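You operate a simulated robot arm through the tools that you are given. There is no shell and no other tool. Be economical: measure what you need, move in short steps, check, and stop when the job is done.

The job below is to be done with a simulated two-armed robot. You get a single attempt, and the scene is never put back.

## Task
Cap and crate both bottles on the white tray, and reset the board.
Fine: white caps tight, bottles in the teal crate, all four sliders of the booking board at due, nothing spilt.

Only the result counts: the job must be done as asked and must still hold three seconds after the hand-in. Knocking over, shifting, dropping, spilling or breaking anything else fails it. A push-on lid holds only when it is set on centred and level and pressed home; a screw cap is set on level and turned clockwise until tight.

## Robot
Two 6-joint arms with two-finger parallel grippers on one trunk, on a base that drives. Base frame: it is fixed to the floor where the robot stands at the start and does not move with it; the origin is under the middle of the robot, x ahead of it, y to its left, z up. Units: mm, rad, N and s.
The left shoulder is at the start at [60, 187, 1236], the right one opposite. With the tool pointing down near the work surface each hand reaches from about 100 to 580 mm from the robot's upright axis, wherever it stands, measured 20 degrees to its own side. Places, roughly: bottom slider of the booking board [700, 100, 1200]; second slider of the booking board [700, 100, 1300]; teal crate (30x8x5 cm) [600, 200, 800]; third slider of the booking board [700, 100, 1300]; top slider of the booking board [700, 100, 1400]. Payload 1.57 kg a hand.
The TCP of each hand is the grasp point between the finger pads, 30 mm short of the fingertips. In the tool frame z runs along the fingers and y along their closing line. The gripper opens to 110 mm. The fingers are 24 mm wide and 12 mm thick; the gripper's body (48 by 112 mm) begins 78 mm behind the TCP.
Orientation is that of the tool frame in the base frame, as a unit quaternion [x, y, z, w]. With the fingers straight down and closing along the base's y, the tool's x points along the base's -x, its y along +y and its z along -z.

## Interface
- The arms move only by the tool step_arm. It takes "left_series", "right_series" or both (then of equal length, played together; a hand with none holds still); each is a list of rows, each a list of 6 numbers: the shift along the tool's x, y, z in units of 30 mm (1.0 is 30 mm), then the turn, a rotation vector about the tool's x, y, z in units of 4 degrees (1.0 is 4 degrees). In form: [[x, y, z, ax, ay, az], ...]. A call has 1 to 8 rows; each row shifts and turns the commanded pose from where the row before left it, along the tool's axes as they then stand. "left_claw" and "right_claw" are, for a hand that has rows, the closure in counts, from 0 (fully open) to 255 (shut), set as the call begins (left out, the last holds). A call with a number of a shift or a turn outside -1 to 1 is refused whole. Rows are played at 5 a second. More than 50 mm and 0.15 rad between two rows, or a gripper value outside its range, and nothing of the call is played. Where a pose cannot be reached the arm comes as near as it can. A force on the tool above 40 N (or 10 N above the force at the start of the call, whichever is more), or a blocked arm, ends the call early, and 0.2 s more pass. Each finger travels about 153 mm/s and halts on what it meets, pressing with about 42 N; the grip force reading is that of the motor and also rises with nothing between the fingers. The clock runs only during rows and for 0.2 s after the last one: add rows that do not move to give the fingers time. The reply holds the time, the measured pose of the TCP, the force on the tool along the base axes, the opening and the grip force, in the units named above and with some noise, with the torque about the TCP (base axes, N m) and any sound that the robot's microphone picked up, and new pictures: "views" is both (left out), scene, wrist or none (wrist: the cameras of the hands that moved).
- Cameras (640 x 400 px; columns grow to the right, rows downward): "scene" is now at [10.6, 37.9, 1787.9]; the picture's right is [0.37, -0.93, 0.00], its down [-0.65, -0.26, -0.72] and it looks along [0.67, 0.27, -0.70] (base axes); focal length 254 px, centre (320, 200). "left" rides on the left gripper at [70, -16, -141] in its tool frame; the picture's right is [0.23, 0.97, 0.00], its down [-0.86, 0.20, -0.48] and it looks along [-0.47, 0.11, 0.88] (tool axes); focal length 222 px, centre (320, 200). "right" rides on the right gripper at [70, 16, -141] in its tool frame; the picture's right is [-0.23, 0.97, 0.00], its down [-0.86, -0.20, -0.48] and it looks along [-0.47, -0.11, 0.88] (tool axes); focal length 222 px, centre (320, 200). There is no depth. A picture from a camera that has moved, and an enlarged one, comes with that camera's place and axes in the base frame and with its lens. The place of the scene camera against the robot may be out by one fixed shift of up to 12 mm in any direction.
- move_column(by): slides the trunk up (or, below 0, down) by that many mm; the arms and the scene camera ride with it, the base frame stays. It gives what a move gives, with no picture.
- roll_base(legs): drives the robot by 1 to 6 legs, each [ahead, left, turn to the left] in mm, mm and rad, along the robot's own axes; the way and the turn of a leg run together, so that a leg with both is an arc; at most 1500 mm and 3.142 rad a leg. The arms and the cameras ride along, it lands a little off, and it stops where it bumps. It gives what a move gives, and a new picture of the scene camera.
- turn_head(pan, tilt): turns the head with the scene camera to pan (to the left, within 1.501 rad either way) and tilt (down, from -0.506 to 1.204), counted from straight ahead of the robot. It gives what a move gives, and a new picture of the scene camera.
- enlarge(camera, box): a new picture of the part [left, top, right, bottom] of that camera's present view, enlarged. No time passes.
- job_done(): hands the job in; it is judged then, once.

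Work in short steps. Places have to be worked out from the pictures, the camera data and where the tool is seen: move nearer, look again, correct. Check each grasp and each placing, and mend what went wrong. You have 120 turns and 260 pictures in all, those below and enlarged ones among them. Open the grippers and draw the arms clear of the work before you hand the job in, unless the task says otherwise; then end with one line.

The tools are called after ">>>" by a JSON object that holds its "fn" and its "kwargs". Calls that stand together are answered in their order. step_arm: Moves the arms, as the interface text tells. Its arguments: {"type":"object","properties":{"left_series":{"type":"array"},"left_claw":{"type":"number"},"right_series":{"type":"array"},"right_claw":{"type":"number"},"views":{"type":"string","enum":["both","scene","wrist","none"]}},"required":[]} The other tools are called the same way: move_column (by) slides the trunk up or down; roll_base (legs) drives the base; turn_head (pan, tilt) turns the head that bears the scene camera; enlarge (camera, box) takes an enlarged picture of a part of a camera's view; job_done () hands the job in.

At the start:

```text
time: 0.0
left_tool_pos: [330.9, 314.3, 1503.3]
left_orientation: [0.0, 1.0, -0.001, 0.001]
left_force: [0.6, -0.1, 0.7]
left_moment: [0.02, 0.03, 0.05]
left_gripper_width: 110.0
left_grasp_force: 0.0
right_tool_pos: [334.9, -72.7, 1502.7]
right_orientation: [0.0, 1.0, 0.0, -0.001]
right_force: [0.7, -0.3, -0.1]
right_moment: [0.01, -0.02, 0.03]
right_gripper_width: 109.8
right_grasp_force: 0.1
trunk travel left (down, up): [-864.0, 126.0]
robot x, y, heading: [1.8, -0.6, 0.001]
head pan, tilt: [0.38, 0.771]
```

scene: 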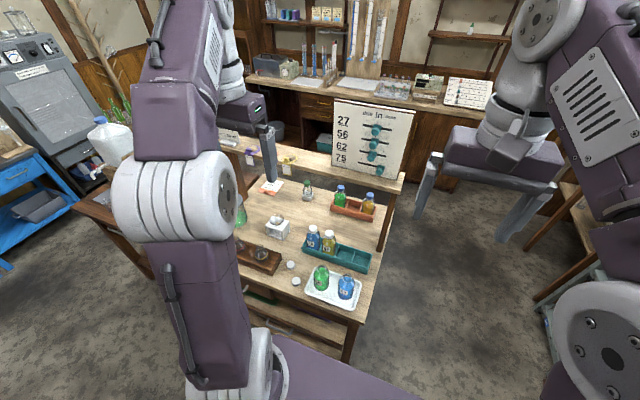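
right: 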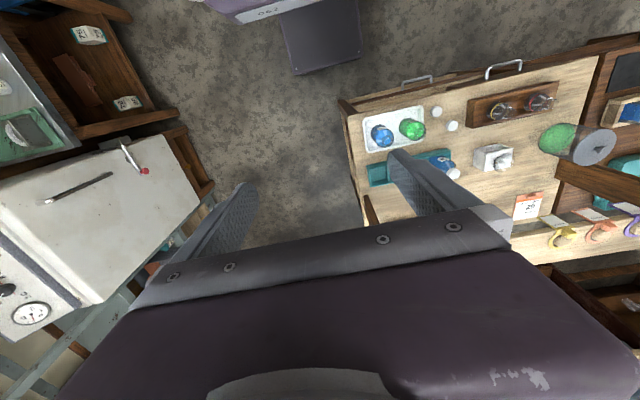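
left: 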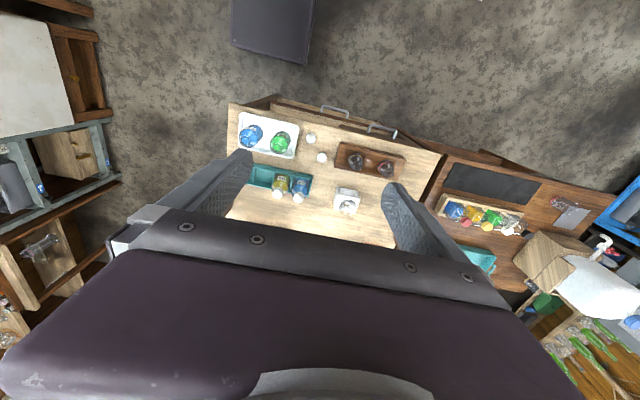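

The scene shows a bench with a tray (green and blue bottles), two white caps, a teal crate and the board. I enlarge to see details.

>>> {"fn": "enlarge", "kwargs": {"camera": "scene", "box": [230, 170, 410, 320]}}

>>> {"fn": "enlarge", "kwargs": {"camera": "scene", "box": [320, 90, 430, 180]}}

>>> {"fn": "enlarge", "kwargs": {"camera": "left", "box": [210, 80, 450, 230]}}

```text
2.67 times, centred on (320, 245) of scene
camera zoom: at [10.6, 37.9, 1787.9], right [0.37, -0.93, 0.0], down [-0.65, -0.26, -0.72], along [0.67, 0.27, -0.7], focal length 677 px, centre (320, 80)
```

zoom: 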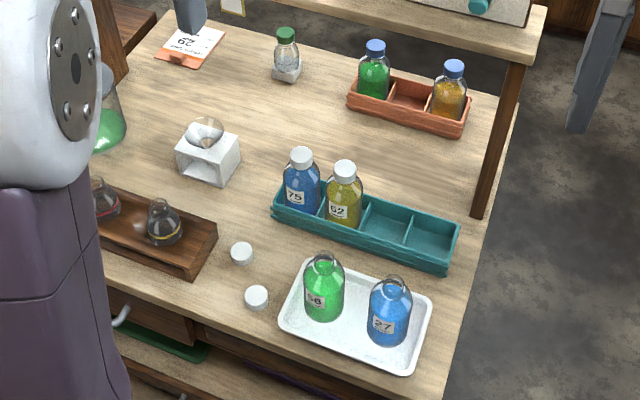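

```text
4.44 times, centred on (375, 135) of scene
camera zoom: at [10.6, 37.9, 1787.9], right [0.37, -0.93, 0.0], down [-0.65, -0.26, -0.72], along [0.67, 0.27, -0.7], focal length 1128 px, centre (76, 489)
```

zoom: 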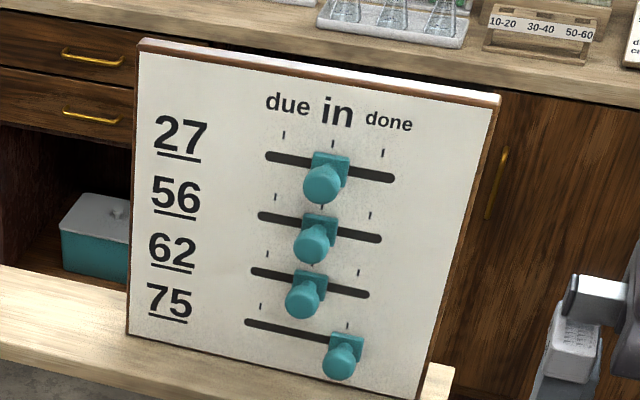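

```text
2.67 times, centred on (330, 155) of left
camera zoom: at [260.5, 297.8, 1644.9], right [-0.23, 0.97, 0.0], down [0.86, 0.2, 0.48], along [0.47, 0.11, -0.88], focal length 592 px, centre (293, 320)
```

zoom: 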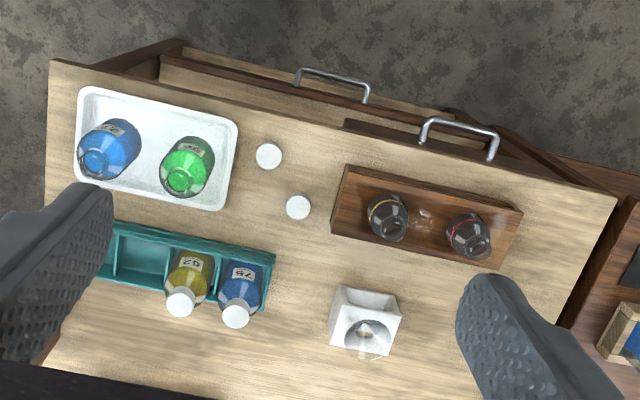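

The caps look like white discs at about z≈800. I point the head at the board for a better look before doing the sliders first.

>>> {"fn": "turn_head", "kwargs": {"pan": 0.15, "tilt": 0.6}}

>>> {"fn": "step_arm", "kwargs": {"left_series": [[0, 0, 0, 0, -1, 0], [0, 0, 0, 0, -1, 0], [0, 0, 0, 0, -1, 0], [0, 0, 0, 0, -1, 0], [0, 0, 0, 0, -1, 0], [0, 0, 0, 0, -1, 0], [0, 0, 0, 0, -1, 0], [0, 0, 0, 0, -1, 0]], "views": "none"}}

```text
time: 0.8
left_tool_pos: [330.5, 313.9, 1503.1]
left_orientation: [0.0, 1.0, 0.0, 0.0]
left_force: [0.3, 0.2, 0.2]
left_moment: [-0.01, 0.02, 0.0]
left_gripper_width: 110.2
left_grasp_force: 0.0
right_tool_pos: [335.1, -72.4, 1503.3]
right_orientation: [0.0, 1.0, 0.0, 0.0]
right_force: [-0.2, -0.2, -0.2]
right_moment: [-0.01, 0.02, 0.03]
right_gripper_width: 109.9
right_grasp_force: 0.0
trunk travel left (down, up): [-864.0, 126.0]
robot x, y, heading: [1.9, 0.0, -0.007]
head pan, tilt: [0.15, 0.6]
camera scene: at [21.9, 20.7, 1802.4], right [0.15, -0.99, 0.0], down [-0.56, -0.08, -0.82], along [0.82, 0.12, -0.57], focal length 254 px, centre (320, 200)
```

scene: 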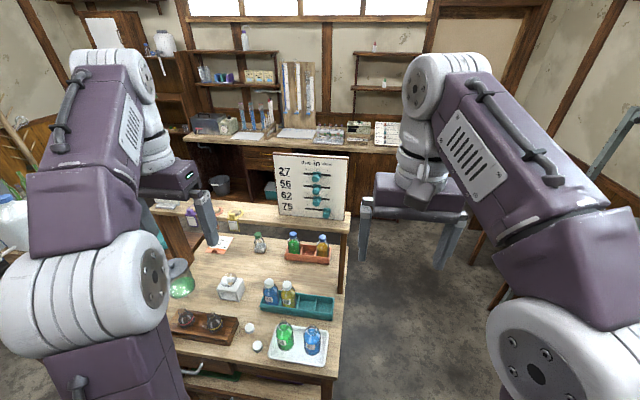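

```text
time: 2.5
left_tool_pos: [330.8, 314.1, 1503.6]
left_orientation: [0.0, 0.961, 0.0, 0.276]
left_force: [0.3, 0.5, 0.2]
left_moment: [0.01, -0.01, -0.01]
left_gripper_width: 110.3
left_grasp_force: 0.0
right_tool_pos: [334.5, -73.2, 1502.7]
right_orientation: [0.0, 1.0, -0.001, -0.001]
right_force: [0.2, -0.1, 1.1]
right_moment: [-0.02, 0.02, 0.0]
right_gripper_width: 109.9
right_grasp_force: 0.1
trunk travel left (down, up): [-864.0, 126.0]
robot x, y, heading: [-0.3, -0.0, -0.004]
head pan, tilt: [0.15, 0.6]
```

The tilt direction is right. I keep turning the left hand until it points forward, and enlarge the board.

>>> {"fn": "step_arm", "kwargs": {"left_series": [[0, 0, 0, 0, -1, 0], [0, 0, 0, 0, -1, 0], [0, 0, 0, 0, -1, 0], [0, 0, 0, 0, -1, 0], [0, 0, 0, 0, -1, 0], [0, 0, 0, 0, -1, 0], [0, 0, 0, 0, -1, 0], [0, 0, 0, 0, -1, 0]], "views": "none"}}

>>> {"fn": "step_arm", "kwargs": {"left_series": [[0, 0, 0, 0, -1, 0], [0, 0, 0, 0, -1, 0], [0, 0, 0, 0, -1, 0], [0, 0, 0, 0, -1, 0], [0, 0, 0, 0, -1, 0], [0, 0, 0, 0, -1, 0], [0, 0, 0, 0, -0.5, 0]], "views": "both"}}

>>> {"fn": "enlarge", "kwargs": {"camera": "scene", "box": [260, 145, 360, 225]}}

>>> {"fn": "enlarge", "kwargs": {"camera": "scene", "box": [200, 220, 360, 390]}}

```text
time: 4.3
left_tool_pos: [366.7, 364.2, 1516.6]
left_orientation: [0.002, 0.848, -0.002, 0.53]
left_force: [0.6, -0.2, -0.2]
left_moment: [-0.03, 0.02, 0.01]
left_gripper_width: 110.0
left_grasp_force: 0.1
left hand out of reach, approached as far as the arm can: row 1, 2, 3, 4, 5, 6, 7, 8
right_tool_pos: [335.9, -73.6, 1503.1]
right_orientation: [0.0, 1.0, 0.0, 0.0]
right_force: [0.2, -0.1, 0.4]
right_moment: [0.01, -0.02, -0.01]
right_gripper_width: 109.9
right_grasp_force: 0.1
trunk travel left (down, up): [-864.0, 126.0]
robot x, y, heading: [-0.0, -3.1, 0.005]
head pan, tilt: [0.15, 0.6]
```

```text
time: 6.0
left_tool_pos: [368.8, 367.7, 1515.6]
left_orientation: [0.001, 0.707, -0.001, 0.707]
left_force: [-0.2, 0.6, -0.4]
left_moment: [-0.02, -0.01, 0.01]
left_gripper_width: 110.0
left_grasp_force: 0.0
left hand out of reach, approached as far as the arm can: row 1
right_tool_pos: [336.2, -73.7, 1503.8]
right_orientation: [0.0, 1.0, 0.0, 0.0]
right_force: [-0.6, 0.4, 0.1]
right_moment: [-0.01, -0.01, 0.0]
right_gripper_width: 109.9
right_grasp_force: 0.0
trunk travel left (down, up): [-864.0, 126.0]
robot x, y, heading: [3.2, 0.7, -0.002]
head pan, tilt: [0.15, 0.6]
camera scene: at [21.9, 20.8, 1802.5], right [0.15, -0.99, 0.0], down [-0.56, -0.08, -0.83], along [0.82, 0.12, -0.56], focal length 254 px, centre (320, 200)
camera left: at [226.1, 350.2, 1446.5], right [0.0, 0.97, -0.23], down [-0.48, 0.2, 0.85], along [0.88, 0.11, 0.47], focal length 222 px, centre (320, 200)
```

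scene: 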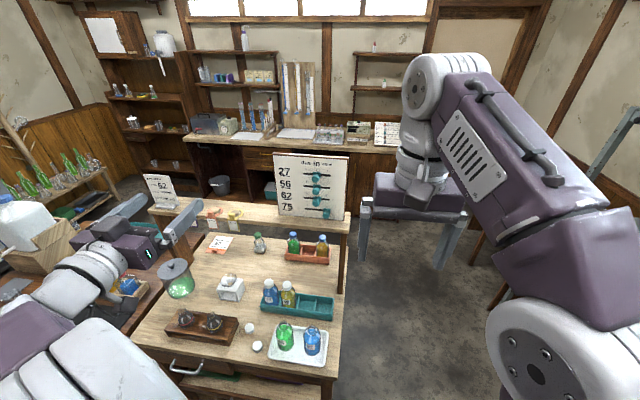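
left: 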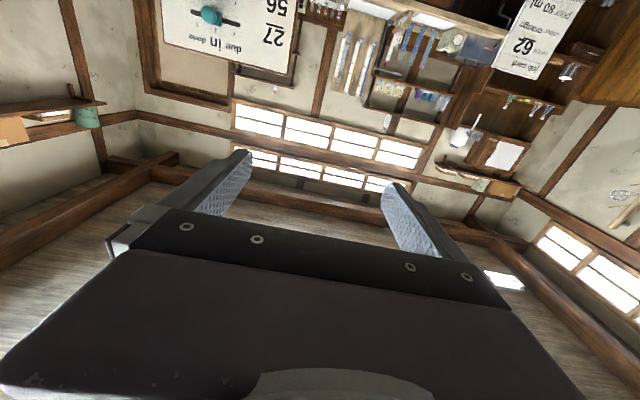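

```text
5.00 times, centred on (310, 185) of scene
camera zoom: at [21.9, 20.8, 1802.5], right [0.15, -0.99, 0.0], down [-0.56, -0.08, -0.83], along [0.82, 0.12, -0.56], focal length 1269 px, centre (370, 275)
```

zoom: 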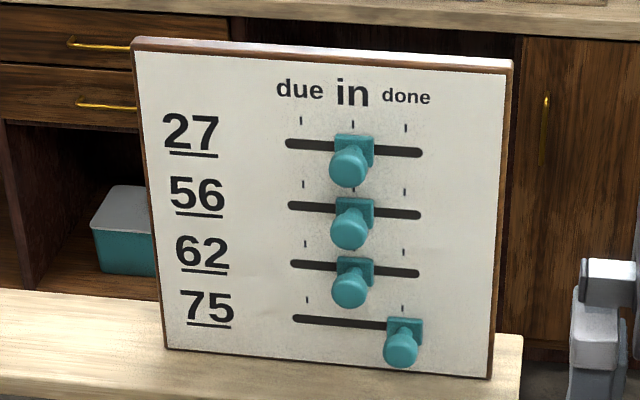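

```text
2.35 times, centred on (280, 305) of scene
camera zoom: at [21.9, 20.8, 1802.5], right [0.15, -0.99, 0.0], down [-0.56, -0.08, -0.83], along [0.82, 0.12, -0.56], focal length 597 px, centre (414, -47)
```

zoom: 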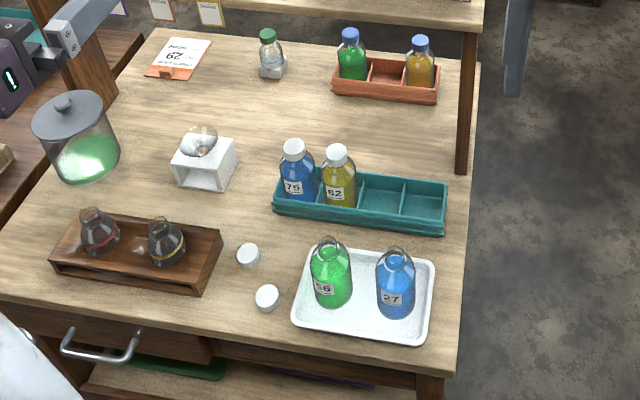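

Triangulation puts the top knob at about (736, 138, 1397). Knobs are ~48 mm apart vertically, and due is ~34 mm to +y. I close the left gripper and bring it in front of the board.

>>> {"fn": "step_arm", "kwargs": {"left_series": [[0.49, -1, 0.9, 0, 0, 0], [0.49, -1, 0.9, 0, 0, 0], [0.49, -1, 0.9, 0, 0, 0], [0.49, -1, 0.9, 0, 0, 0], [0.49, -1, 0.9, 0, 0, 0], [0.49, -1, 0.9, 0, 0, 0], [0.49, -1, 0.9, 0, 0, 0], [0.49, -1, 0.9, 0, 0, 0]], "left_claw": 255, "views": "both"}}

```text
time: 7.8
left_tool_pos: [551.8, 240.8, 1405.0]
left_orientation: [0.009, 0.708, -0.004, 0.706]
left_force: [-0.2, 0.3, 0.5]
left_moment: [-0.02, -0.01, 0.02]
left_gripper_width: 0.0
left_grasp_force: 21.1
left hand out of reach, approached as far as the arm can: row 3, 5, 6, 7, 8
right_tool_pos: [339.7, -71.3, 1502.1]
right_orientation: [0.001, 1.0, 0.0, -0.002]
right_force: [0.5, -0.9, -0.6]
right_moment: [0.04, 0.0, 0.01]
right_gripper_width: 110.1
right_grasp_force: 0.1
trunk travel left (down, up): [-864.0, 126.0]
robot x, y, heading: [-1.2, 0.1, 0.002]
head pan, tilt: [0.15, 0.6]
camera scene: at [26.4, 21.1, 1802.4], right [0.15, -0.99, 0.0], down [-0.56, -0.08, -0.82], along [0.81, 0.12, -0.57], focal length 254 px, centre (320, 200)
camera left: at [409.4, 226.3, 1335.0], right [0.02, 0.98, -0.22], down [-0.47, 0.2, 0.86], along [0.88, 0.09, 0.46], focal length 222 px, centre (320, 200)
```

scene: 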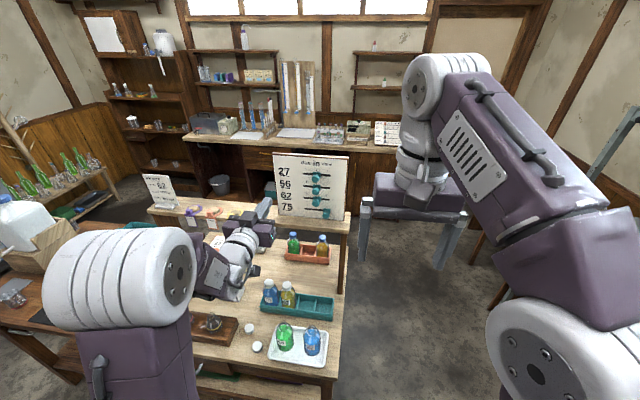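
left: 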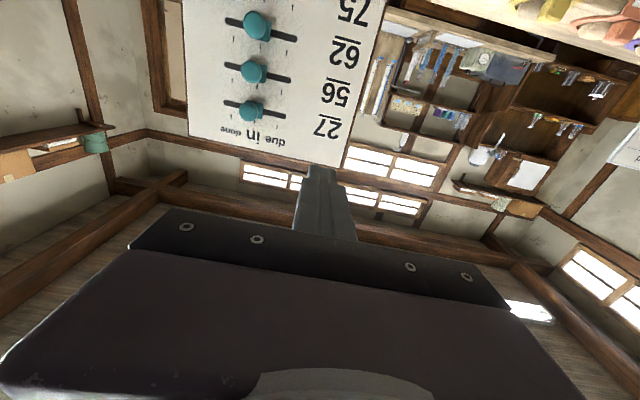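

The left hand halted short in y, so I probe whether it can go on towards -y.

>>> {"fn": "step_arm", "kwargs": {"left_series": [[0, -1, 0.3, 0, 0, 0], [0, -1, 0.3, 0, 0, 0], [0, -1, 0.3, 0, 0, 0]], "views": "none"}}

```text
time: 8.6
left_tool_pos: [548.0, 238.9, 1405.1]
left_orientation: [0.01, 0.707, -0.005, 0.707]
left_force: [0.0, 0.3, 0.0]
left_moment: [0.01, 0.03, -0.03]
left_gripper_width: 0.0
left_grasp_force: 21.8
left hand out of reach, approached as far as the arm can: row 1, 2, 3
right_tool_pos: [335.8, -73.7, 1502.4]
right_orientation: [0.0, 1.0, 0.0, -0.001]
right_force: [-0.1, 0.2, 1.2]
right_moment: [0.01, 0.01, -0.04]
right_gripper_width: 110.1
right_grasp_force: 0.0
trunk travel left (down, up): [-864.0, 126.0]
robot x, y, heading: [1.9, 1.9, 0.006]
head pan, tilt: [0.15, 0.6]
```

Perhaps the wrist is folded too close. I try forward only.

>>> {"fn": "step_arm", "kwargs": {"left_series": [[0, 0, 1, 0, 0, 0], [0, 0, 1, 0, 0, 0]], "views": "scene"}}

```text
time: 9.2
left_tool_pos: [606.2, 253.6, 1403.4]
left_orientation: [0.002, 0.708, -0.002, 0.706]
left_force: [-0.1, 1.0, -0.2]
left_moment: [0.02, -0.02, 0.01]
left_gripper_width: 0.1
left_grasp_force: 21.3
left hand out of reach, approached as far as the arm can: row 1, 2
right_tool_pos: [336.8, -73.8, 1502.9]
right_orientation: [0.0, 1.0, 0.0, -0.001]
right_force: [0.2, -0.7, 0.3]
right_moment: [0.02, 0.01, -0.02]
right_gripper_width: 110.2
right_grasp_force: 0.0
trunk travel left (down, up): [-864.0, 126.0]
robot x, y, heading: [0.3, 0.2, -0.003]
head pan, tilt: [0.15, 0.6]
camera scene: at [24.7, 21.0, 1802.4], right [0.15, -0.99, 0.0], down [-0.56, -0.08, -0.82], along [0.81, 0.12, -0.57], focal length 254 px, centre (320, 200)
```

scene: 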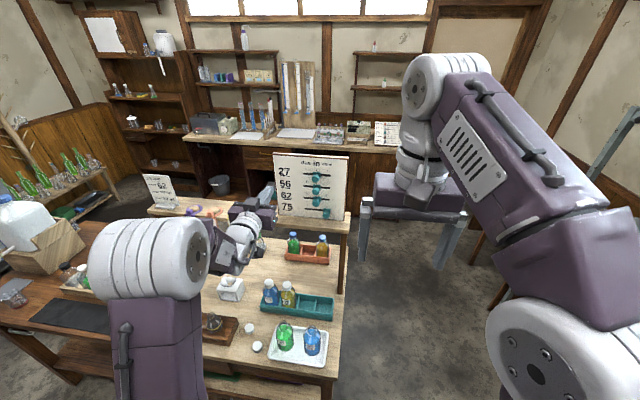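

The left hand works best ~20° to its own side, so I slide the base 160 mm to the right.

>>> {"fn": "roll_base", "kwargs": {"legs": [[0, -160, 0]]}}

```text
time: 10.6
left_tool_pos: [603.0, 96.6, 1404.6]
left_orientation: [0.003, 0.708, -0.005, 0.707]
left_force: [0.2, -0.2, 0.0]
left_moment: [0.01, 0.0, -0.02]
left_gripper_width: 0.2
left_grasp_force: 22.0
right_tool_pos: [336.7, -229.5, 1503.7]
right_orientation: [0.001, 1.0, -0.002, 0.0]
right_force: [0.2, 0.7, 0.2]
right_moment: [-0.05, -0.01, -0.01]
right_gripper_width: 109.8
right_grasp_force: 0.0
trunk travel left (down, up): [-864.0, 126.0]
robot x, y, heading: [-0.0, -160.8, -0.006]
head pan, tilt: [0.15, 0.6]
camera scene: at [21.8, -134.2, 1802.4], right [0.15, -0.99, 0.0], down [-0.56, -0.09, -0.82], along [0.82, 0.12, -0.57], focal length 254 px, centre (320, 200)
```

scene: 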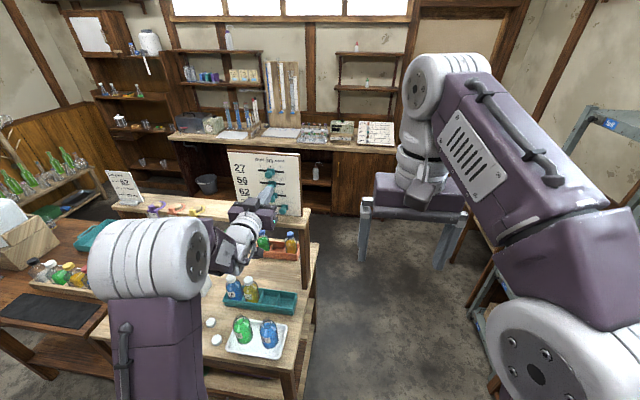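

Now at y≈97. I advance one small step to see how the commanded pose tracks.

>>> {"fn": "step_arm", "kwargs": {"left_series": [[0, 0, 1, 0, 0, 0]], "views": "none"}}

```text
time: 11.0
left_tool_pos: [636.6, 92.6, 1404.2]
left_orientation: [0.005, 0.709, -0.005, 0.706]
left_force: [-0.3, 0.8, -0.3]
left_moment: [-0.02, -0.03, -0.02]
left_gripper_width: 0.0
left_grasp_force: 21.6
right_tool_pos: [336.6, -233.9, 1501.6]
right_orientation: [0.001, 1.0, 0.0, -0.001]
right_force: [-0.2, 0.2, 0.0]
right_moment: [-0.02, 0.02, -0.01]
right_gripper_width: 110.0
right_grasp_force: 0.0
trunk travel left (down, up): [-864.0, 126.0]
robot x, y, heading: [1.4, -156.7, -0.0]
head pan, tilt: [0.15, 0.6]
```

Tracking is good. I advance to x≈690 beside the top knob and look.

>>> {"fn": "step_arm", "kwargs": {"left_series": [[0.12, 0, 0.9, 0, 0, 0], [0.12, 0, 0.9, 0, 0, 0]], "views": "wrist"}}

>>> {"fn": "enlarge", "kwargs": {"camera": "scene", "box": [215, 140, 325, 225]}}

```text
time: 11.6
left_tool_pos: [690.2, 92.6, 1396.7]
left_orientation: [0.007, 0.709, -0.007, 0.705]
left_force: [-0.1, 1.2, 0.8]
left_moment: [0.02, 0.0, 0.02]
left_gripper_width: 0.0
left_grasp_force: 22.2
right_tool_pos: [338.3, -234.9, 1502.2]
right_orientation: [0.001, 1.0, 0.0, -0.001]
right_force: [0.3, 0.1, 0.0]
right_moment: [-0.01, 0.03, 0.0]
right_gripper_width: 110.0
right_grasp_force: 0.1
trunk travel left (down, up): [-864.0, 126.0]
robot x, y, heading: [1.6, -158.3, 0.002]
head pan, tilt: [0.15, 0.6]
camera left: at [548.2, 79.4, 1329.5], right [0.02, 0.97, -0.23], down [-0.47, 0.21, 0.86], along [0.88, 0.09, 0.46], focal length 222 px, centre (320, 200)
```

left: 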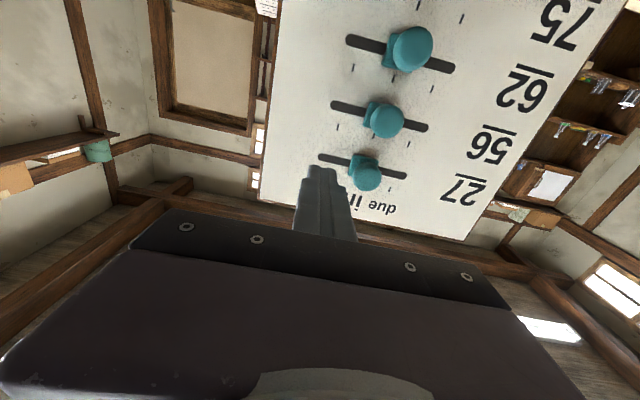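

```text
4.71 times, centred on (270, 182) of scene
camera zoom: at [24.9, -139.5, 1802.4], right [0.15, -0.99, 0.0], down [-0.56, -0.08, -0.82], along [0.81, 0.12, -0.57], focal length 1195 px, centre (555, 282)
```

zoom: 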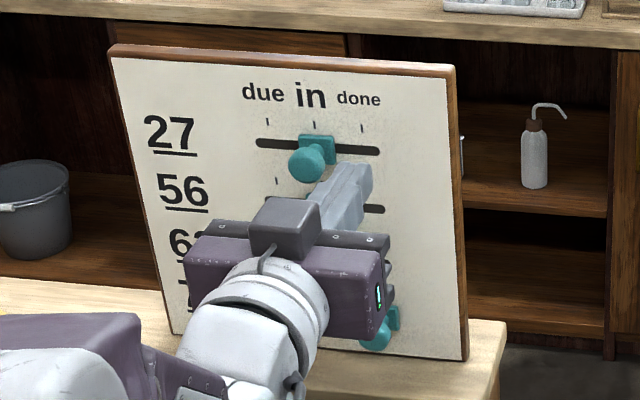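

Finger is level with the top knob (y≈134, z≈1392) on its -y side. I advance 30 mm and push to y≈140.

>>> {"fn": "step_arm", "kwargs": {"left_series": [[0.1, 0, 1, 0, 0, 0], [0, 0.6, 0, 0, 0, 0], [0, 0.5, 0, 0, 0, 0], [0, 0.5, 0, 0, 0, 0]], "views": "wrist"}}

>>> {"fn": "enlarge", "kwargs": {"camera": "scene", "box": [215, 140, 325, 225]}}

```text
time: 12.6
left_tool_pos: [718.0, 139.9, 1396.2]
left_orientation: [0.003, 0.708, -0.003, 0.706]
left_force: [-0.3, 0.7, -0.5]
left_moment: [0.03, -0.01, -0.02]
left_gripper_width: 0.0
left_grasp_force: 21.7
right_tool_pos: [336.0, -233.9, 1502.7]
right_orientation: [0.001, 1.0, 0.0, 0.0]
right_force: [-0.3, 0.2, -0.1]
right_moment: [-0.04, 0.0, 0.0]
right_gripper_width: 109.9
right_grasp_force: 0.0
trunk travel left (down, up): [-864.0, 126.0]
robot x, y, heading: [-1.2, -158.6, -0.004]
head pan, tilt: [0.15, 0.6]
camera left: at [576.9, 125.1, 1327.1], right [0.01, 0.97, -0.23], down [-0.47, 0.2, 0.86], along [0.88, 0.1, 0.46], focal length 222 px, centre (320, 200)
```

left: 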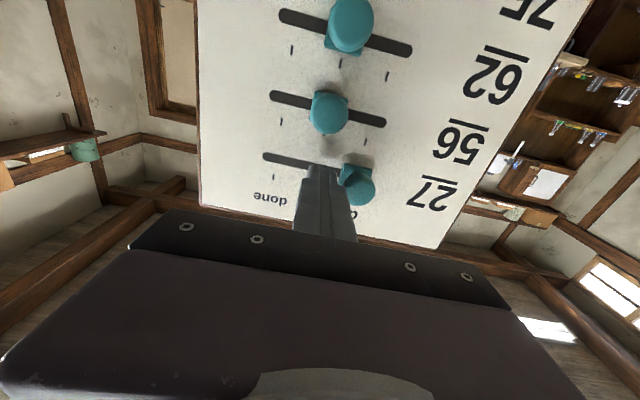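

```text
4.71 times, centred on (270, 182) of scene
camera zoom: at [21.7, -138.4, 1802.5], right [0.15, -0.99, 0.0], down [-0.56, -0.08, -0.83], along [0.82, 0.12, -0.56], focal length 1195 px, centre (555, 282)
```

zoom: 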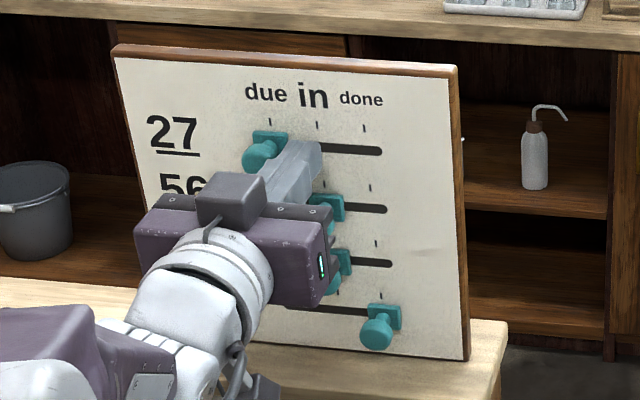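

The top slider is on the due tick. I back off sideways and drop one row (48 mm), then push the second slider likewise.

>>> {"fn": "step_arm", "kwargs": {"left_series": [[0, -0.8, 0, 0, 0, 0], [0, -0.8, 0, 0, 0, 0], [0, 0, -1, 0, 0, 0], [0.8, 0, 0, 0, 0, 0], [0.8, 0, 0, 0, 0, 0], [0, 0, 1, 0, 0, 0]], "views": "wrist"}}

>>> {"fn": "enlarge", "kwargs": {"camera": "scene", "box": [215, 140, 325, 225]}}

```text
time: 14.0
left_tool_pos: [718.9, 104.0, 1348.3]
left_orientation: [0.006, 0.708, -0.006, 0.706]
left_force: [-0.6, 0.5, 0.5]
left_moment: [0.01, 0.03, -0.01]
left_gripper_width: 0.1
left_grasp_force: 21.5
left hand out of reach, approached as far as the arm can: row 4, 5
right_tool_pos: [335.9, -233.3, 1501.9]
right_orientation: [0.001, 1.0, -0.001, 0.0]
right_force: [0.3, -0.4, 0.7]
right_moment: [-0.02, 0.02, -0.01]
right_gripper_width: 110.0
right_grasp_force: 0.0
trunk travel left (down, up): [-864.0, 126.0]
robot x, y, heading: [-0.6, -160.6, 0.0]
head pan, tilt: [0.15, 0.6]
camera left: at [576.1, 90.2, 1280.5], right [0.02, 0.97, -0.23], down [-0.47, 0.21, 0.86], along [0.88, 0.09, 0.46], focal length 222 px, centre (320, 200)
```

left: 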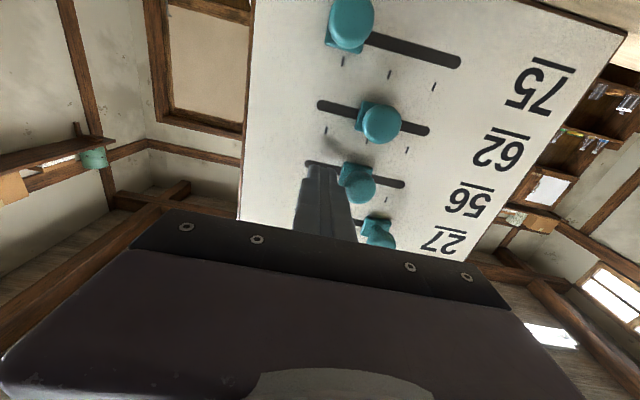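

```text
4.71 times, centred on (270, 182) of scene
camera zoom: at [22.8, -139.0, 1802.5], right [0.15, -0.99, 0.0], down [-0.56, -0.08, -0.82], along [0.82, 0.12, -0.57], focal length 1195 px, centre (555, 282)
```

zoom: 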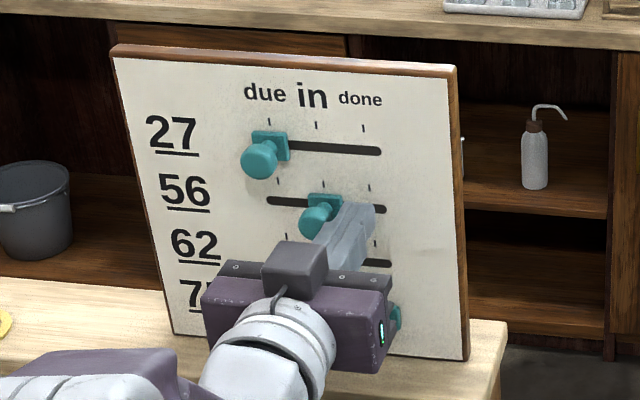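

Finger sits beside the second knob. I push it to y≈140.

>>> {"fn": "step_arm", "kwargs": {"left_series": [[0, 0.6, 0, 0, 0, 0], [0, 0.6, 0, 0, 0, 0]], "views": "wrist"}}

>>> {"fn": "enlarge", "kwargs": {"camera": "scene", "box": [215, 140, 325, 225]}}

```text
time: 14.6
left_tool_pos: [718.5, 140.3, 1346.8]
left_orientation: [0.003, 0.708, -0.004, 0.707]
left_force: [0.3, 0.5, 0.5]
left_moment: [-0.02, 0.01, -0.01]
left_gripper_width: 0.4
left_grasp_force: 21.8
right_tool_pos: [335.8, -232.2, 1502.6]
right_orientation: [0.002, 1.0, -0.001, 0.0]
right_force: [-0.4, -0.4, 0.0]
right_moment: [-0.01, -0.05, 0.02]
right_gripper_width: 110.1
right_grasp_force: 0.1
trunk travel left (down, up): [-864.0, 126.0]
robot x, y, heading: [1.7, -160.8, -0.002]
head pan, tilt: [0.15, 0.6]
camera left: at [576.1, 124.9, 1278.7], right [0.01, 0.97, -0.23], down [-0.47, 0.21, 0.86], along [0.88, 0.1, 0.46], focal length 222 px, centre (320, 200)
```

left: 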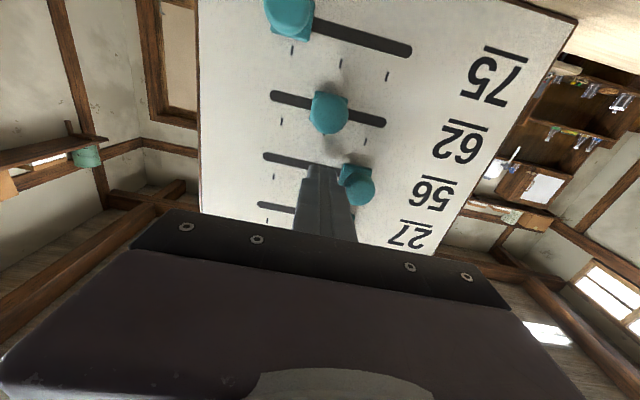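

```text
4.71 times, centred on (270, 182) of scene
camera zoom: at [22.1, -137.4, 1802.4], right [0.15, -0.99, 0.0], down [-0.56, -0.08, -0.82], along [0.82, 0.12, -0.57], focal length 1195 px, centre (555, 282)
```

zoom: 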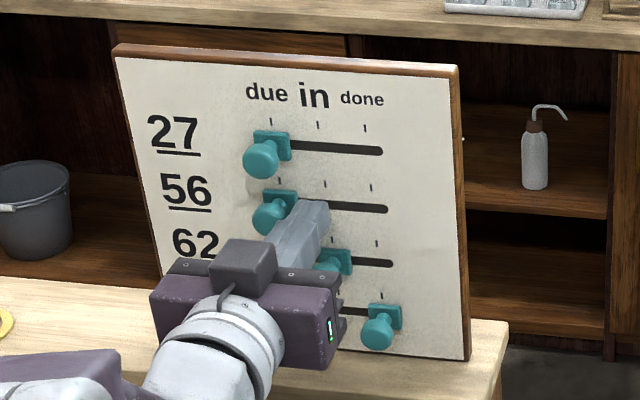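

Second slider is at due. I retract, shift the base 60 mm right and lower the column 48 mm for the third row.

>>> {"fn": "step_arm", "kwargs": {"left_series": [[0, -0.6, 0, 0, 0, 0], [0, 0, -1, 0, 0, 0], [0, 0, -1, 0, 0, 0]], "views": "none"}}

>>> {"fn": "roll_base", "kwargs": {"legs": [[0, -60, 0]]}}

>>> {"fn": "move_column", "kwargs": {"by": -48}}

>>> {"fn": "step_arm", "kwargs": {"left_series": [[0, 0, 0.5, 0, 0, 0]], "views": "wrist"}}

```text
time: 15.4
left_tool_pos: [654.7, 124.0, 1349.2]
left_orientation: [0.004, 0.707, -0.003, 0.707]
left_force: [-0.1, -0.2, 0.1]
left_moment: [-0.01, 0.01, -0.01]
left_gripper_width: 0.1
left_grasp_force: 21.1
right_tool_pos: [332.8, -232.4, 1503.1]
right_orientation: [0.0, 1.0, 0.0, 0.001]
right_force: [-0.8, 0.0, 0.2]
right_moment: [-0.04, -0.05, -0.02]
right_gripper_width: 109.8
right_grasp_force: 0.0
trunk travel left (down, up): [-864.0, 126.0]
robot x, y, heading: [-2.6, -161.6, 0.0]
head pan, tilt: [0.15, 0.6]
```

```text
time: 16.3
left_tool_pos: [657.4, 73.9, 1346.4]
left_orientation: [0.0, 0.708, -0.005, 0.706]
left_force: [-0.5, -0.2, 1.2]
left_moment: [-0.01, 0.01, -0.1]
left_gripper_width: 0.1
left_grasp_force: 20.6
right_tool_pos: [336.8, -280.2, 1503.0]
right_orientation: [0.001, 1.0, -0.004, 0.0]
right_force: [0.9, 1.4, 0.5]
right_moment: [-0.11, -0.01, -0.03]
right_gripper_width: 109.8
right_grasp_force: 0.1
trunk travel left (down, up): [-864.0, 126.0]
robot x, y, heading: [2.2, -216.0, 0.0]
head pan, tilt: [0.15, 0.6]
camera scene: at [22.3, -184.2, 1802.3], right [0.15, -0.99, 0.01], down [-0.56, -0.09, -0.82], along [0.82, 0.12, -0.57], focal length 254 px, centre (320, 200)
```

scene: 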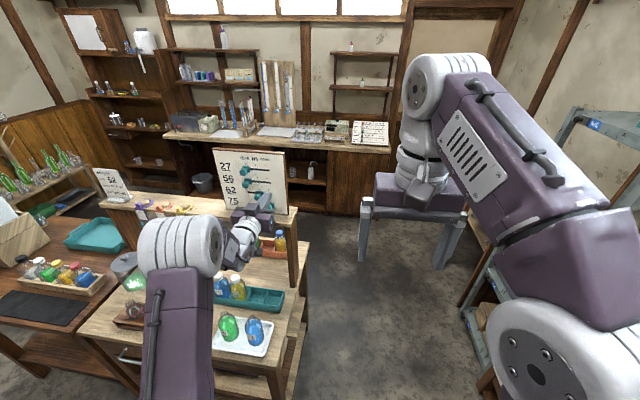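

```text
time: 17.2
left_tool_pos: [655.7, 60.2, 1299.3]
left_orientation: [0.004, 0.708, -0.002, 0.706]
left_force: [0.2, 0.5, 0.7]
left_moment: [-0.02, 0.02, 0.06]
left_gripper_width: 0.2
left_grasp_force: 21.3
right_tool_pos: [334.6, -295.6, 1455.1]
right_orientation: [0.0, 1.0, 0.001, 0.0]
right_force: [-0.5, 0.0, 0.5]
right_moment: [0.07, -0.02, -0.02]
right_gripper_width: 110.2
right_grasp_force: 0.0
trunk travel left (down, up): [-816.0, 174.0]
robot x, y, heading: [-0.2, -220.5, -0.004]
head pan, tilt: [0.15, 0.6]
```

```text
time: 17.6
left_tool_pos: [673.1, 63.7, 1299.1]
left_orientation: [0.003, 0.708, -0.003, 0.706]
left_force: [0.1, 0.2, 0.0]
left_moment: [0.0, -0.01, -0.04]
left_gripper_width: 0.0
left_grasp_force: 20.8
right_tool_pos: [336.0, -290.7, 1454.3]
right_orientation: [0.0, 1.0, 0.0, -0.001]
right_force: [0.6, 0.3, 0.0]
right_moment: [0.02, 0.02, 0.01]
right_gripper_width: 110.1
right_grasp_force: 0.1
trunk travel left (down, up): [-816.0, 174.0]
robot x, y, heading: [-1.0, -218.8, -0.002]
head pan, tilt: [0.15, 0.6]
camera left: at [531.1, 48.6, 1231.5], right [0.01, 0.97, -0.23], down [-0.47, 0.2, 0.86], along [0.88, 0.1, 0.46], focal length 222 px, centre (320, 200)
```

left: 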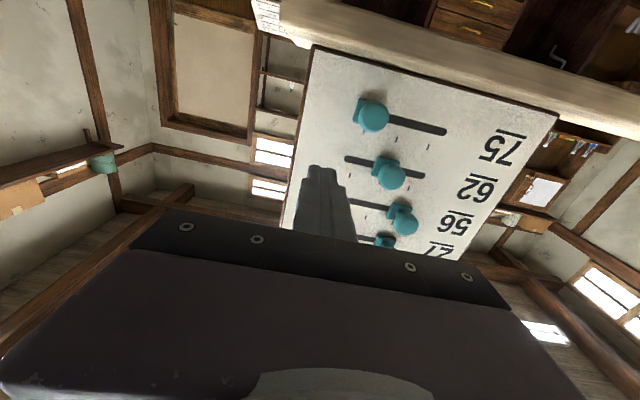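

Third knob is at about (y 134, z 1296). I advance and push it to y≈140.

>>> {"fn": "step_arm", "kwargs": {"left_series": [[0.05, 0, 0.75, 0, 0, 0], [0.05, 0, 0.75, 0, 0, 0], [0, 0.85, 0, 0, 0, 0], [0, 0.85, 0, 0, 0, 0], [0, 0.42, 0, 0, 0, 0], [0, 0.42, 0, 0, 0, 0]], "views": "wrist"}}

>>> {"fn": "enlarge", "kwargs": {"camera": "scene", "box": [200, 120, 310, 205]}}

```text
time: 19.0
left_tool_pos: [718.1, 138.9, 1297.0]
left_orientation: [0.005, 0.707, -0.005, 0.707]
left_force: [-0.3, 0.5, 0.1]
left_moment: [0.01, -0.01, -0.01]
left_gripper_width: 0.2
left_grasp_force: 21.2
right_tool_pos: [334.6, -291.7, 1454.0]
right_orientation: [0.001, 1.0, 0.0, 0.0]
right_force: [0.5, -0.3, -0.2]
right_moment: [-0.03, 0.02, -0.01]
right_gripper_width: 110.1
right_grasp_force: 0.1
trunk travel left (down, up): [-816.0, 174.0]
robot x, y, heading: [1.3, -217.4, -0.005]
head pan, tilt: [0.15, 0.6]
camera left: at [574.9, 123.5, 1228.4], right [0.01, 0.97, -0.23], down [-0.47, 0.2, 0.86], along [0.88, 0.1, 0.46], focal length 222 px, centre (320, 200)
```

left: 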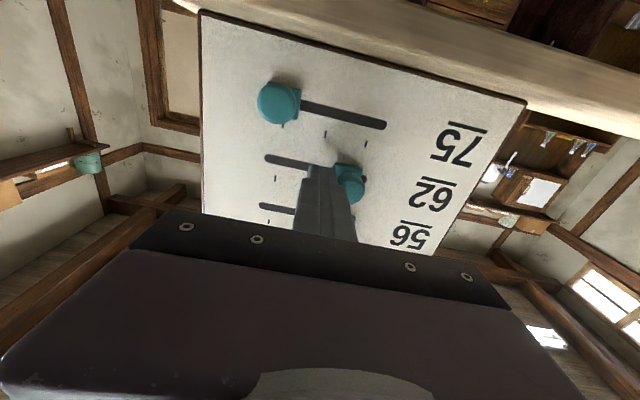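

```text
4.71 times, centred on (255, 162) of scene
camera zoom: at [21.5, -197.7, 1754.5], right [0.15, -0.99, 0.0], down [-0.56, -0.08, -0.83], along [0.82, 0.12, -0.56], focal length 1195 px, centre (626, 376)
```

zoom: 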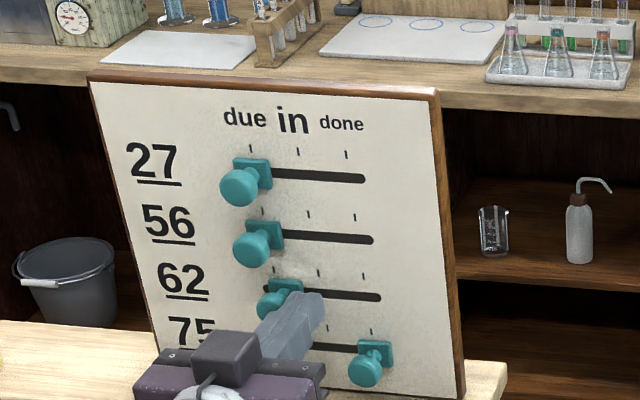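

Row 3 looks ~6 mm short of the tick compared with rows 1–2, so I push a little more.

>>> {"fn": "step_arm", "kwargs": {"left_series": [[0, 0.17, 0, 0, 0, 0], [0, 0, 0, 0, 0, 0]], "views": "none"}}

>>> {"fn": "enlarge", "kwargs": {"camera": "scene", "box": [205, 130, 295, 205]}}

```text
time: 19.6
left_tool_pos: [715.3, 144.7, 1297.6]
left_orientation: [0.002, 0.708, -0.003, 0.706]
left_force: [-0.2, -0.6, -1.5]
left_moment: [-0.01, 0.0, 0.01]
left_gripper_width: 0.0
left_grasp_force: 21.4
right_tool_pos: [334.9, -292.1, 1454.9]
right_orientation: [0.001, 1.0, 0.001, 0.0]
right_force: [0.2, 0.0, 0.0]
right_moment: [-0.01, 0.04, 0.03]
right_gripper_width: 109.9
right_grasp_force: 0.0
trunk travel left (down, up): [-816.0, 174.0]
robot x, y, heading: [-0.1, -220.1, -0.001]
head pan, tilt: [0.15, 0.6]
```

```text
5.33 times, centred on (250, 168) of scene
camera zoom: at [21.6, -198.0, 1754.5], right [0.15, -0.99, 0.0], down [-0.56, -0.08, -0.83], along [0.82, 0.12, -0.56], focal length 1354 px, centre (693, 373)
```

zoom: 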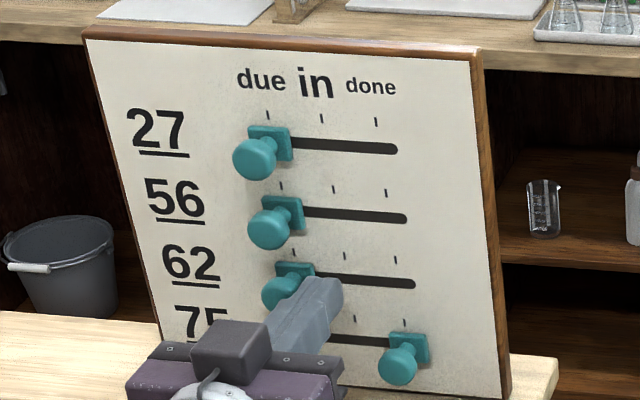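

Row 3 is now aligned. I retract, lower the column another 49 mm and position for the bottom knob.

>>> {"fn": "step_arm", "kwargs": {"left_series": [[0, -0.5, 0, 0, 0, 0], [0, -0.6, -1, 0, 0, 0], [0, -0.9, -1, 0, 0, 0], [0, -0.9, 0, 0, 0, 0]], "views": "none"}}

>>> {"fn": "move_column", "kwargs": {"by": -49}}

>>> {"fn": "step_arm", "kwargs": {"left_series": [[0, 0, 0.5, 0, 0, 0]], "views": "wrist"}}

```text
time: 20.6
left_tool_pos: [657.4, 56.0, 1297.6]
left_orientation: [0.003, 0.708, -0.002, 0.706]
left_force: [-0.3, -0.1, -0.2]
left_moment: [0.0, -0.02, -0.01]
left_gripper_width: 0.0
left_grasp_force: 21.7
right_tool_pos: [336.1, -293.7, 1456.0]
right_orientation: [0.001, 1.0, 0.001, -0.002]
right_force: [-0.2, -0.5, 0.2]
right_moment: [0.03, 0.0, 0.01]
right_gripper_width: 110.2
right_grasp_force: 0.0
trunk travel left (down, up): [-816.0, 174.0]
robot x, y, heading: [-3.1, -217.3, -0.0]
head pan, tilt: [0.15, 0.6]
```

```text
time: 21.6
left_tool_pos: [655.2, 58.4, 1250.0]
left_orientation: [0.003, 0.708, -0.004, 0.706]
left_force: [-0.6, -0.8, 0.0]
left_moment: [-0.03, -0.02, 0.02]
left_gripper_width: 0.0
left_grasp_force: 21.5
right_tool_pos: [334.3, -291.9, 1406.3]
right_orientation: [0.001, 1.0, 0.0, 0.0]
right_force: [0.0, -0.8, 0.4]
right_moment: [0.0, -0.05, 0.02]
right_gripper_width: 110.3
right_grasp_force: 0.1
trunk travel left (down, up): [-767.0, 223.0]
robot x, y, heading: [-2.7, -218.5, -0.001]
head pan, tilt: [0.15, 0.6]
```

```text
time: 21.9
left_tool_pos: [672.5, 58.1, 1248.0]
left_orientation: [0.003, 0.708, -0.003, 0.707]
left_force: [-0.3, 0.6, -0.5]
left_moment: [0.03, -0.03, 0.0]
left_gripper_width: 0.0
left_grasp_force: 22.0
right_tool_pos: [336.2, -292.2, 1404.8]
right_orientation: [0.0, 1.0, 0.0, -0.001]
right_force: [0.2, -0.2, 0.0]
right_moment: [-0.01, 0.01, 0.0]
right_gripper_width: 110.2
right_grasp_force: 0.0
trunk travel left (down, up): [-767.0, 223.0]
robot x, y, heading: [-1.6, -219.9, -0.004]
head pan, tilt: [0.15, 0.6]
camera left: at [530.7, 42.4, 1179.6], right [0.01, 0.97, -0.23], down [-0.47, 0.2, 0.86], along [0.88, 0.1, 0.46], focal length 222 px, centre (320, 200)
```

left: 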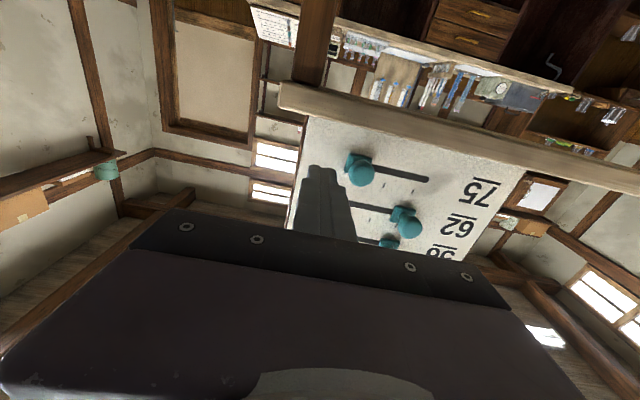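

Bottom knob at about (y 98, z 1248). I advance carefully and check shelf clearance.

>>> {"fn": "step_arm", "kwargs": {"left_series": [[0, 0, 0.75, 0, 0, 0], [0, 0, 0.75, 0, 0, 0]], "views": "none"}}

>>> {"fn": "enlarge", "kwargs": {"camera": "scene", "box": [180, 110, 310, 220]}}

```text
time: 22.6
left_tool_pos: [718.1, 57.7, 1246.4]
left_orientation: [0.003, 0.709, -0.003, 0.706]
left_force: [0.9, 0.7, 0.0]
left_moment: [0.0, 0.02, 0.04]
left_gripper_width: 0.0
left_grasp_force: 21.6
right_tool_pos: [336.3, -292.7, 1405.0]
right_orientation: [0.001, 1.0, 0.0, -0.001]
right_force: [-0.6, -0.2, 0.0]
right_moment: [-0.01, 0.0, -0.01]
right_gripper_width: 110.1
right_grasp_force: 0.1
trunk travel left (down, up): [-767.0, 223.0]
robot x, y, heading: [-0.2, -220.7, -0.0]
head pan, tilt: [0.15, 0.6]
```

```text
3.64 times, centred on (245, 165) of scene
camera zoom: at [23.7, -198.2, 1705.4], right [0.15, -0.99, 0.0], down [-0.56, -0.08, -0.82], along [0.82, 0.12, -0.57], focal length 923 px, centre (593, 327)
```

zoom: 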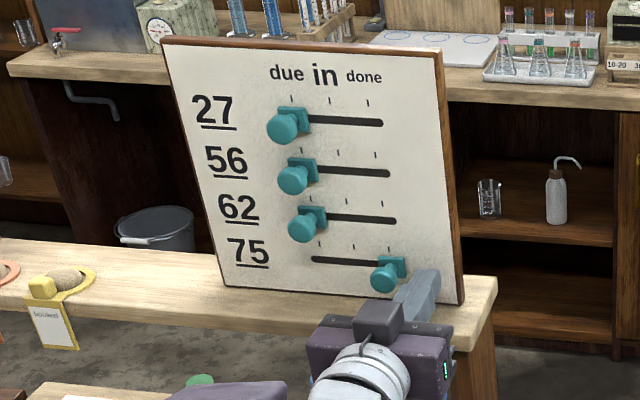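

Clear of the shelf. I push the bottom knob to y≈141.

>>> {"fn": "step_arm", "kwargs": {"left_series": [[0, 0.7, 0, 0, 0, 0], [0, 0.7, 0, 0, 0, 0], [0, 0.7, 0, 0, 0, 0], [0, 0.7, 0, 0, 0, 0]], "views": "none"}}

>>> {"fn": "enlarge", "kwargs": {"camera": "scene", "box": [200, 120, 290, 195]}}

```text
time: 23.6
left_tool_pos: [716.3, 141.9, 1247.7]
left_orientation: [0.003, 0.708, -0.004, 0.707]
left_force: [1.2, 0.2, 0.5]
left_moment: [0.0, -0.01, 0.0]
left_gripper_width: 0.0
left_grasp_force: 20.9
right_tool_pos: [335.6, -288.8, 1405.3]
right_orientation: [0.001, 1.0, 0.0, -0.001]
right_force: [0.4, 0.5, 0.1]
right_moment: [0.02, 0.01, 0.0]
right_gripper_width: 110.2
right_grasp_force: 0.1
trunk travel left (down, up): [-767.0, 223.0]
robot x, y, heading: [-2.6, -217.9, -0.006]
head pan, tilt: [0.15, 0.6]
```

```text
5.33 times, centred on (245, 158) of scene
camera zoom: at [21.7, -197.0, 1705.5], right [0.15, -0.99, 0.0], down [-0.56, -0.08, -0.82], along [0.82, 0.12, -0.57], focal length 1354 px, centre (720, 427)
```

zoom: 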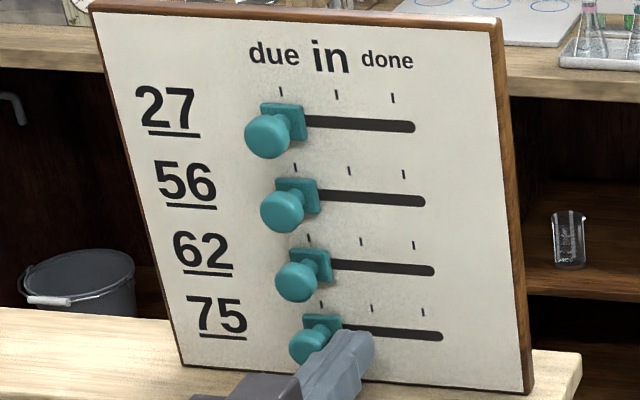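

All four sliders are at due. I withdraw the left hand and look down to see the base's clearance from the table.

>>> {"fn": "step_arm", "kwargs": {"left_series": [[0, -0.5, 0, 0, 0, 0], [0, 0, -1, 0, 0, 0], [0, 0, -1, 0, 0, 0], [0, 0, -1, 0, 0, 0], [-1, 0, -1, 0, 0, 0], [-1, 0, -1, 0, 0, 0], [-1, 0, -0.5, 0, 0, 0]], "views": "none"}}

>>> {"fn": "turn_head", "kwargs": {"pan": 0.3, "tilt": 1.15}}

```text
time: 25.1
left_tool_pos: [551.4, 128.9, 1339.4]
left_orientation: [0.003, 0.708, -0.003, 0.707]
left_force: [0.5, -1.6, -1.1]
left_moment: [0.0, -0.04, -0.01]
left_gripper_width: 0.0
left_grasp_force: 21.2
right_tool_pos: [335.0, -292.7, 1406.3]
right_orientation: [0.0, 1.0, 0.0, 0.001]
right_force: [-0.9, -0.4, -0.3]
right_moment: [0.0, -0.02, -0.02]
right_gripper_width: 109.9
right_grasp_force: 0.0
trunk travel left (down, up): [-767.0, 223.0]
robot x, y, heading: [-1.1, -219.5, -0.004]
head pan, tilt: [0.15, 0.6]
```

```text
time: 26.1
left_tool_pos: [552.0, 130.1, 1339.4]
left_orientation: [0.003, 0.708, -0.003, 0.706]
left_force: [0.3, 0.4, 0.5]
left_moment: [0.02, 0.01, 0.0]
left_gripper_width: 0.0
left_grasp_force: 21.6
right_tool_pos: [335.6, -291.8, 1406.0]
right_orientation: [0.001, 1.0, 0.0, 0.0]
right_force: [0.7, 0.2, 0.4]
right_moment: [0.0, 0.01, 0.01]
right_gripper_width: 109.9
right_grasp_force: 0.1
trunk travel left (down, up): [-767.0, 223.0]
robot x, y, heading: [2.1, -219.8, 0.002]
head pan, tilt: [0.3, 1.15]
camera scene: at [-8.8, -193.7, 1663.8], right [0.29, -0.96, 0.0], down [-0.87, -0.27, -0.41], along [0.39, 0.12, -0.91], focal length 254 px, centre (320, 200)
```

scene: 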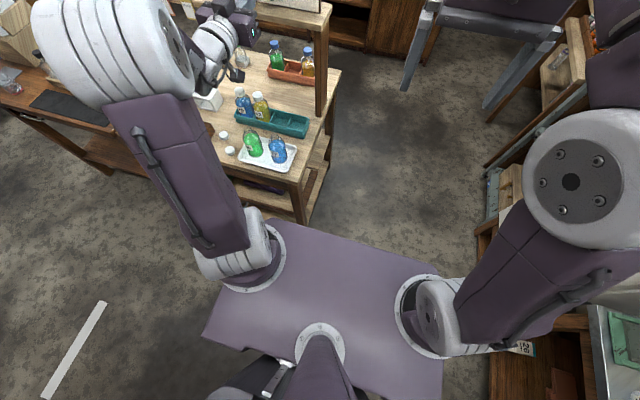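

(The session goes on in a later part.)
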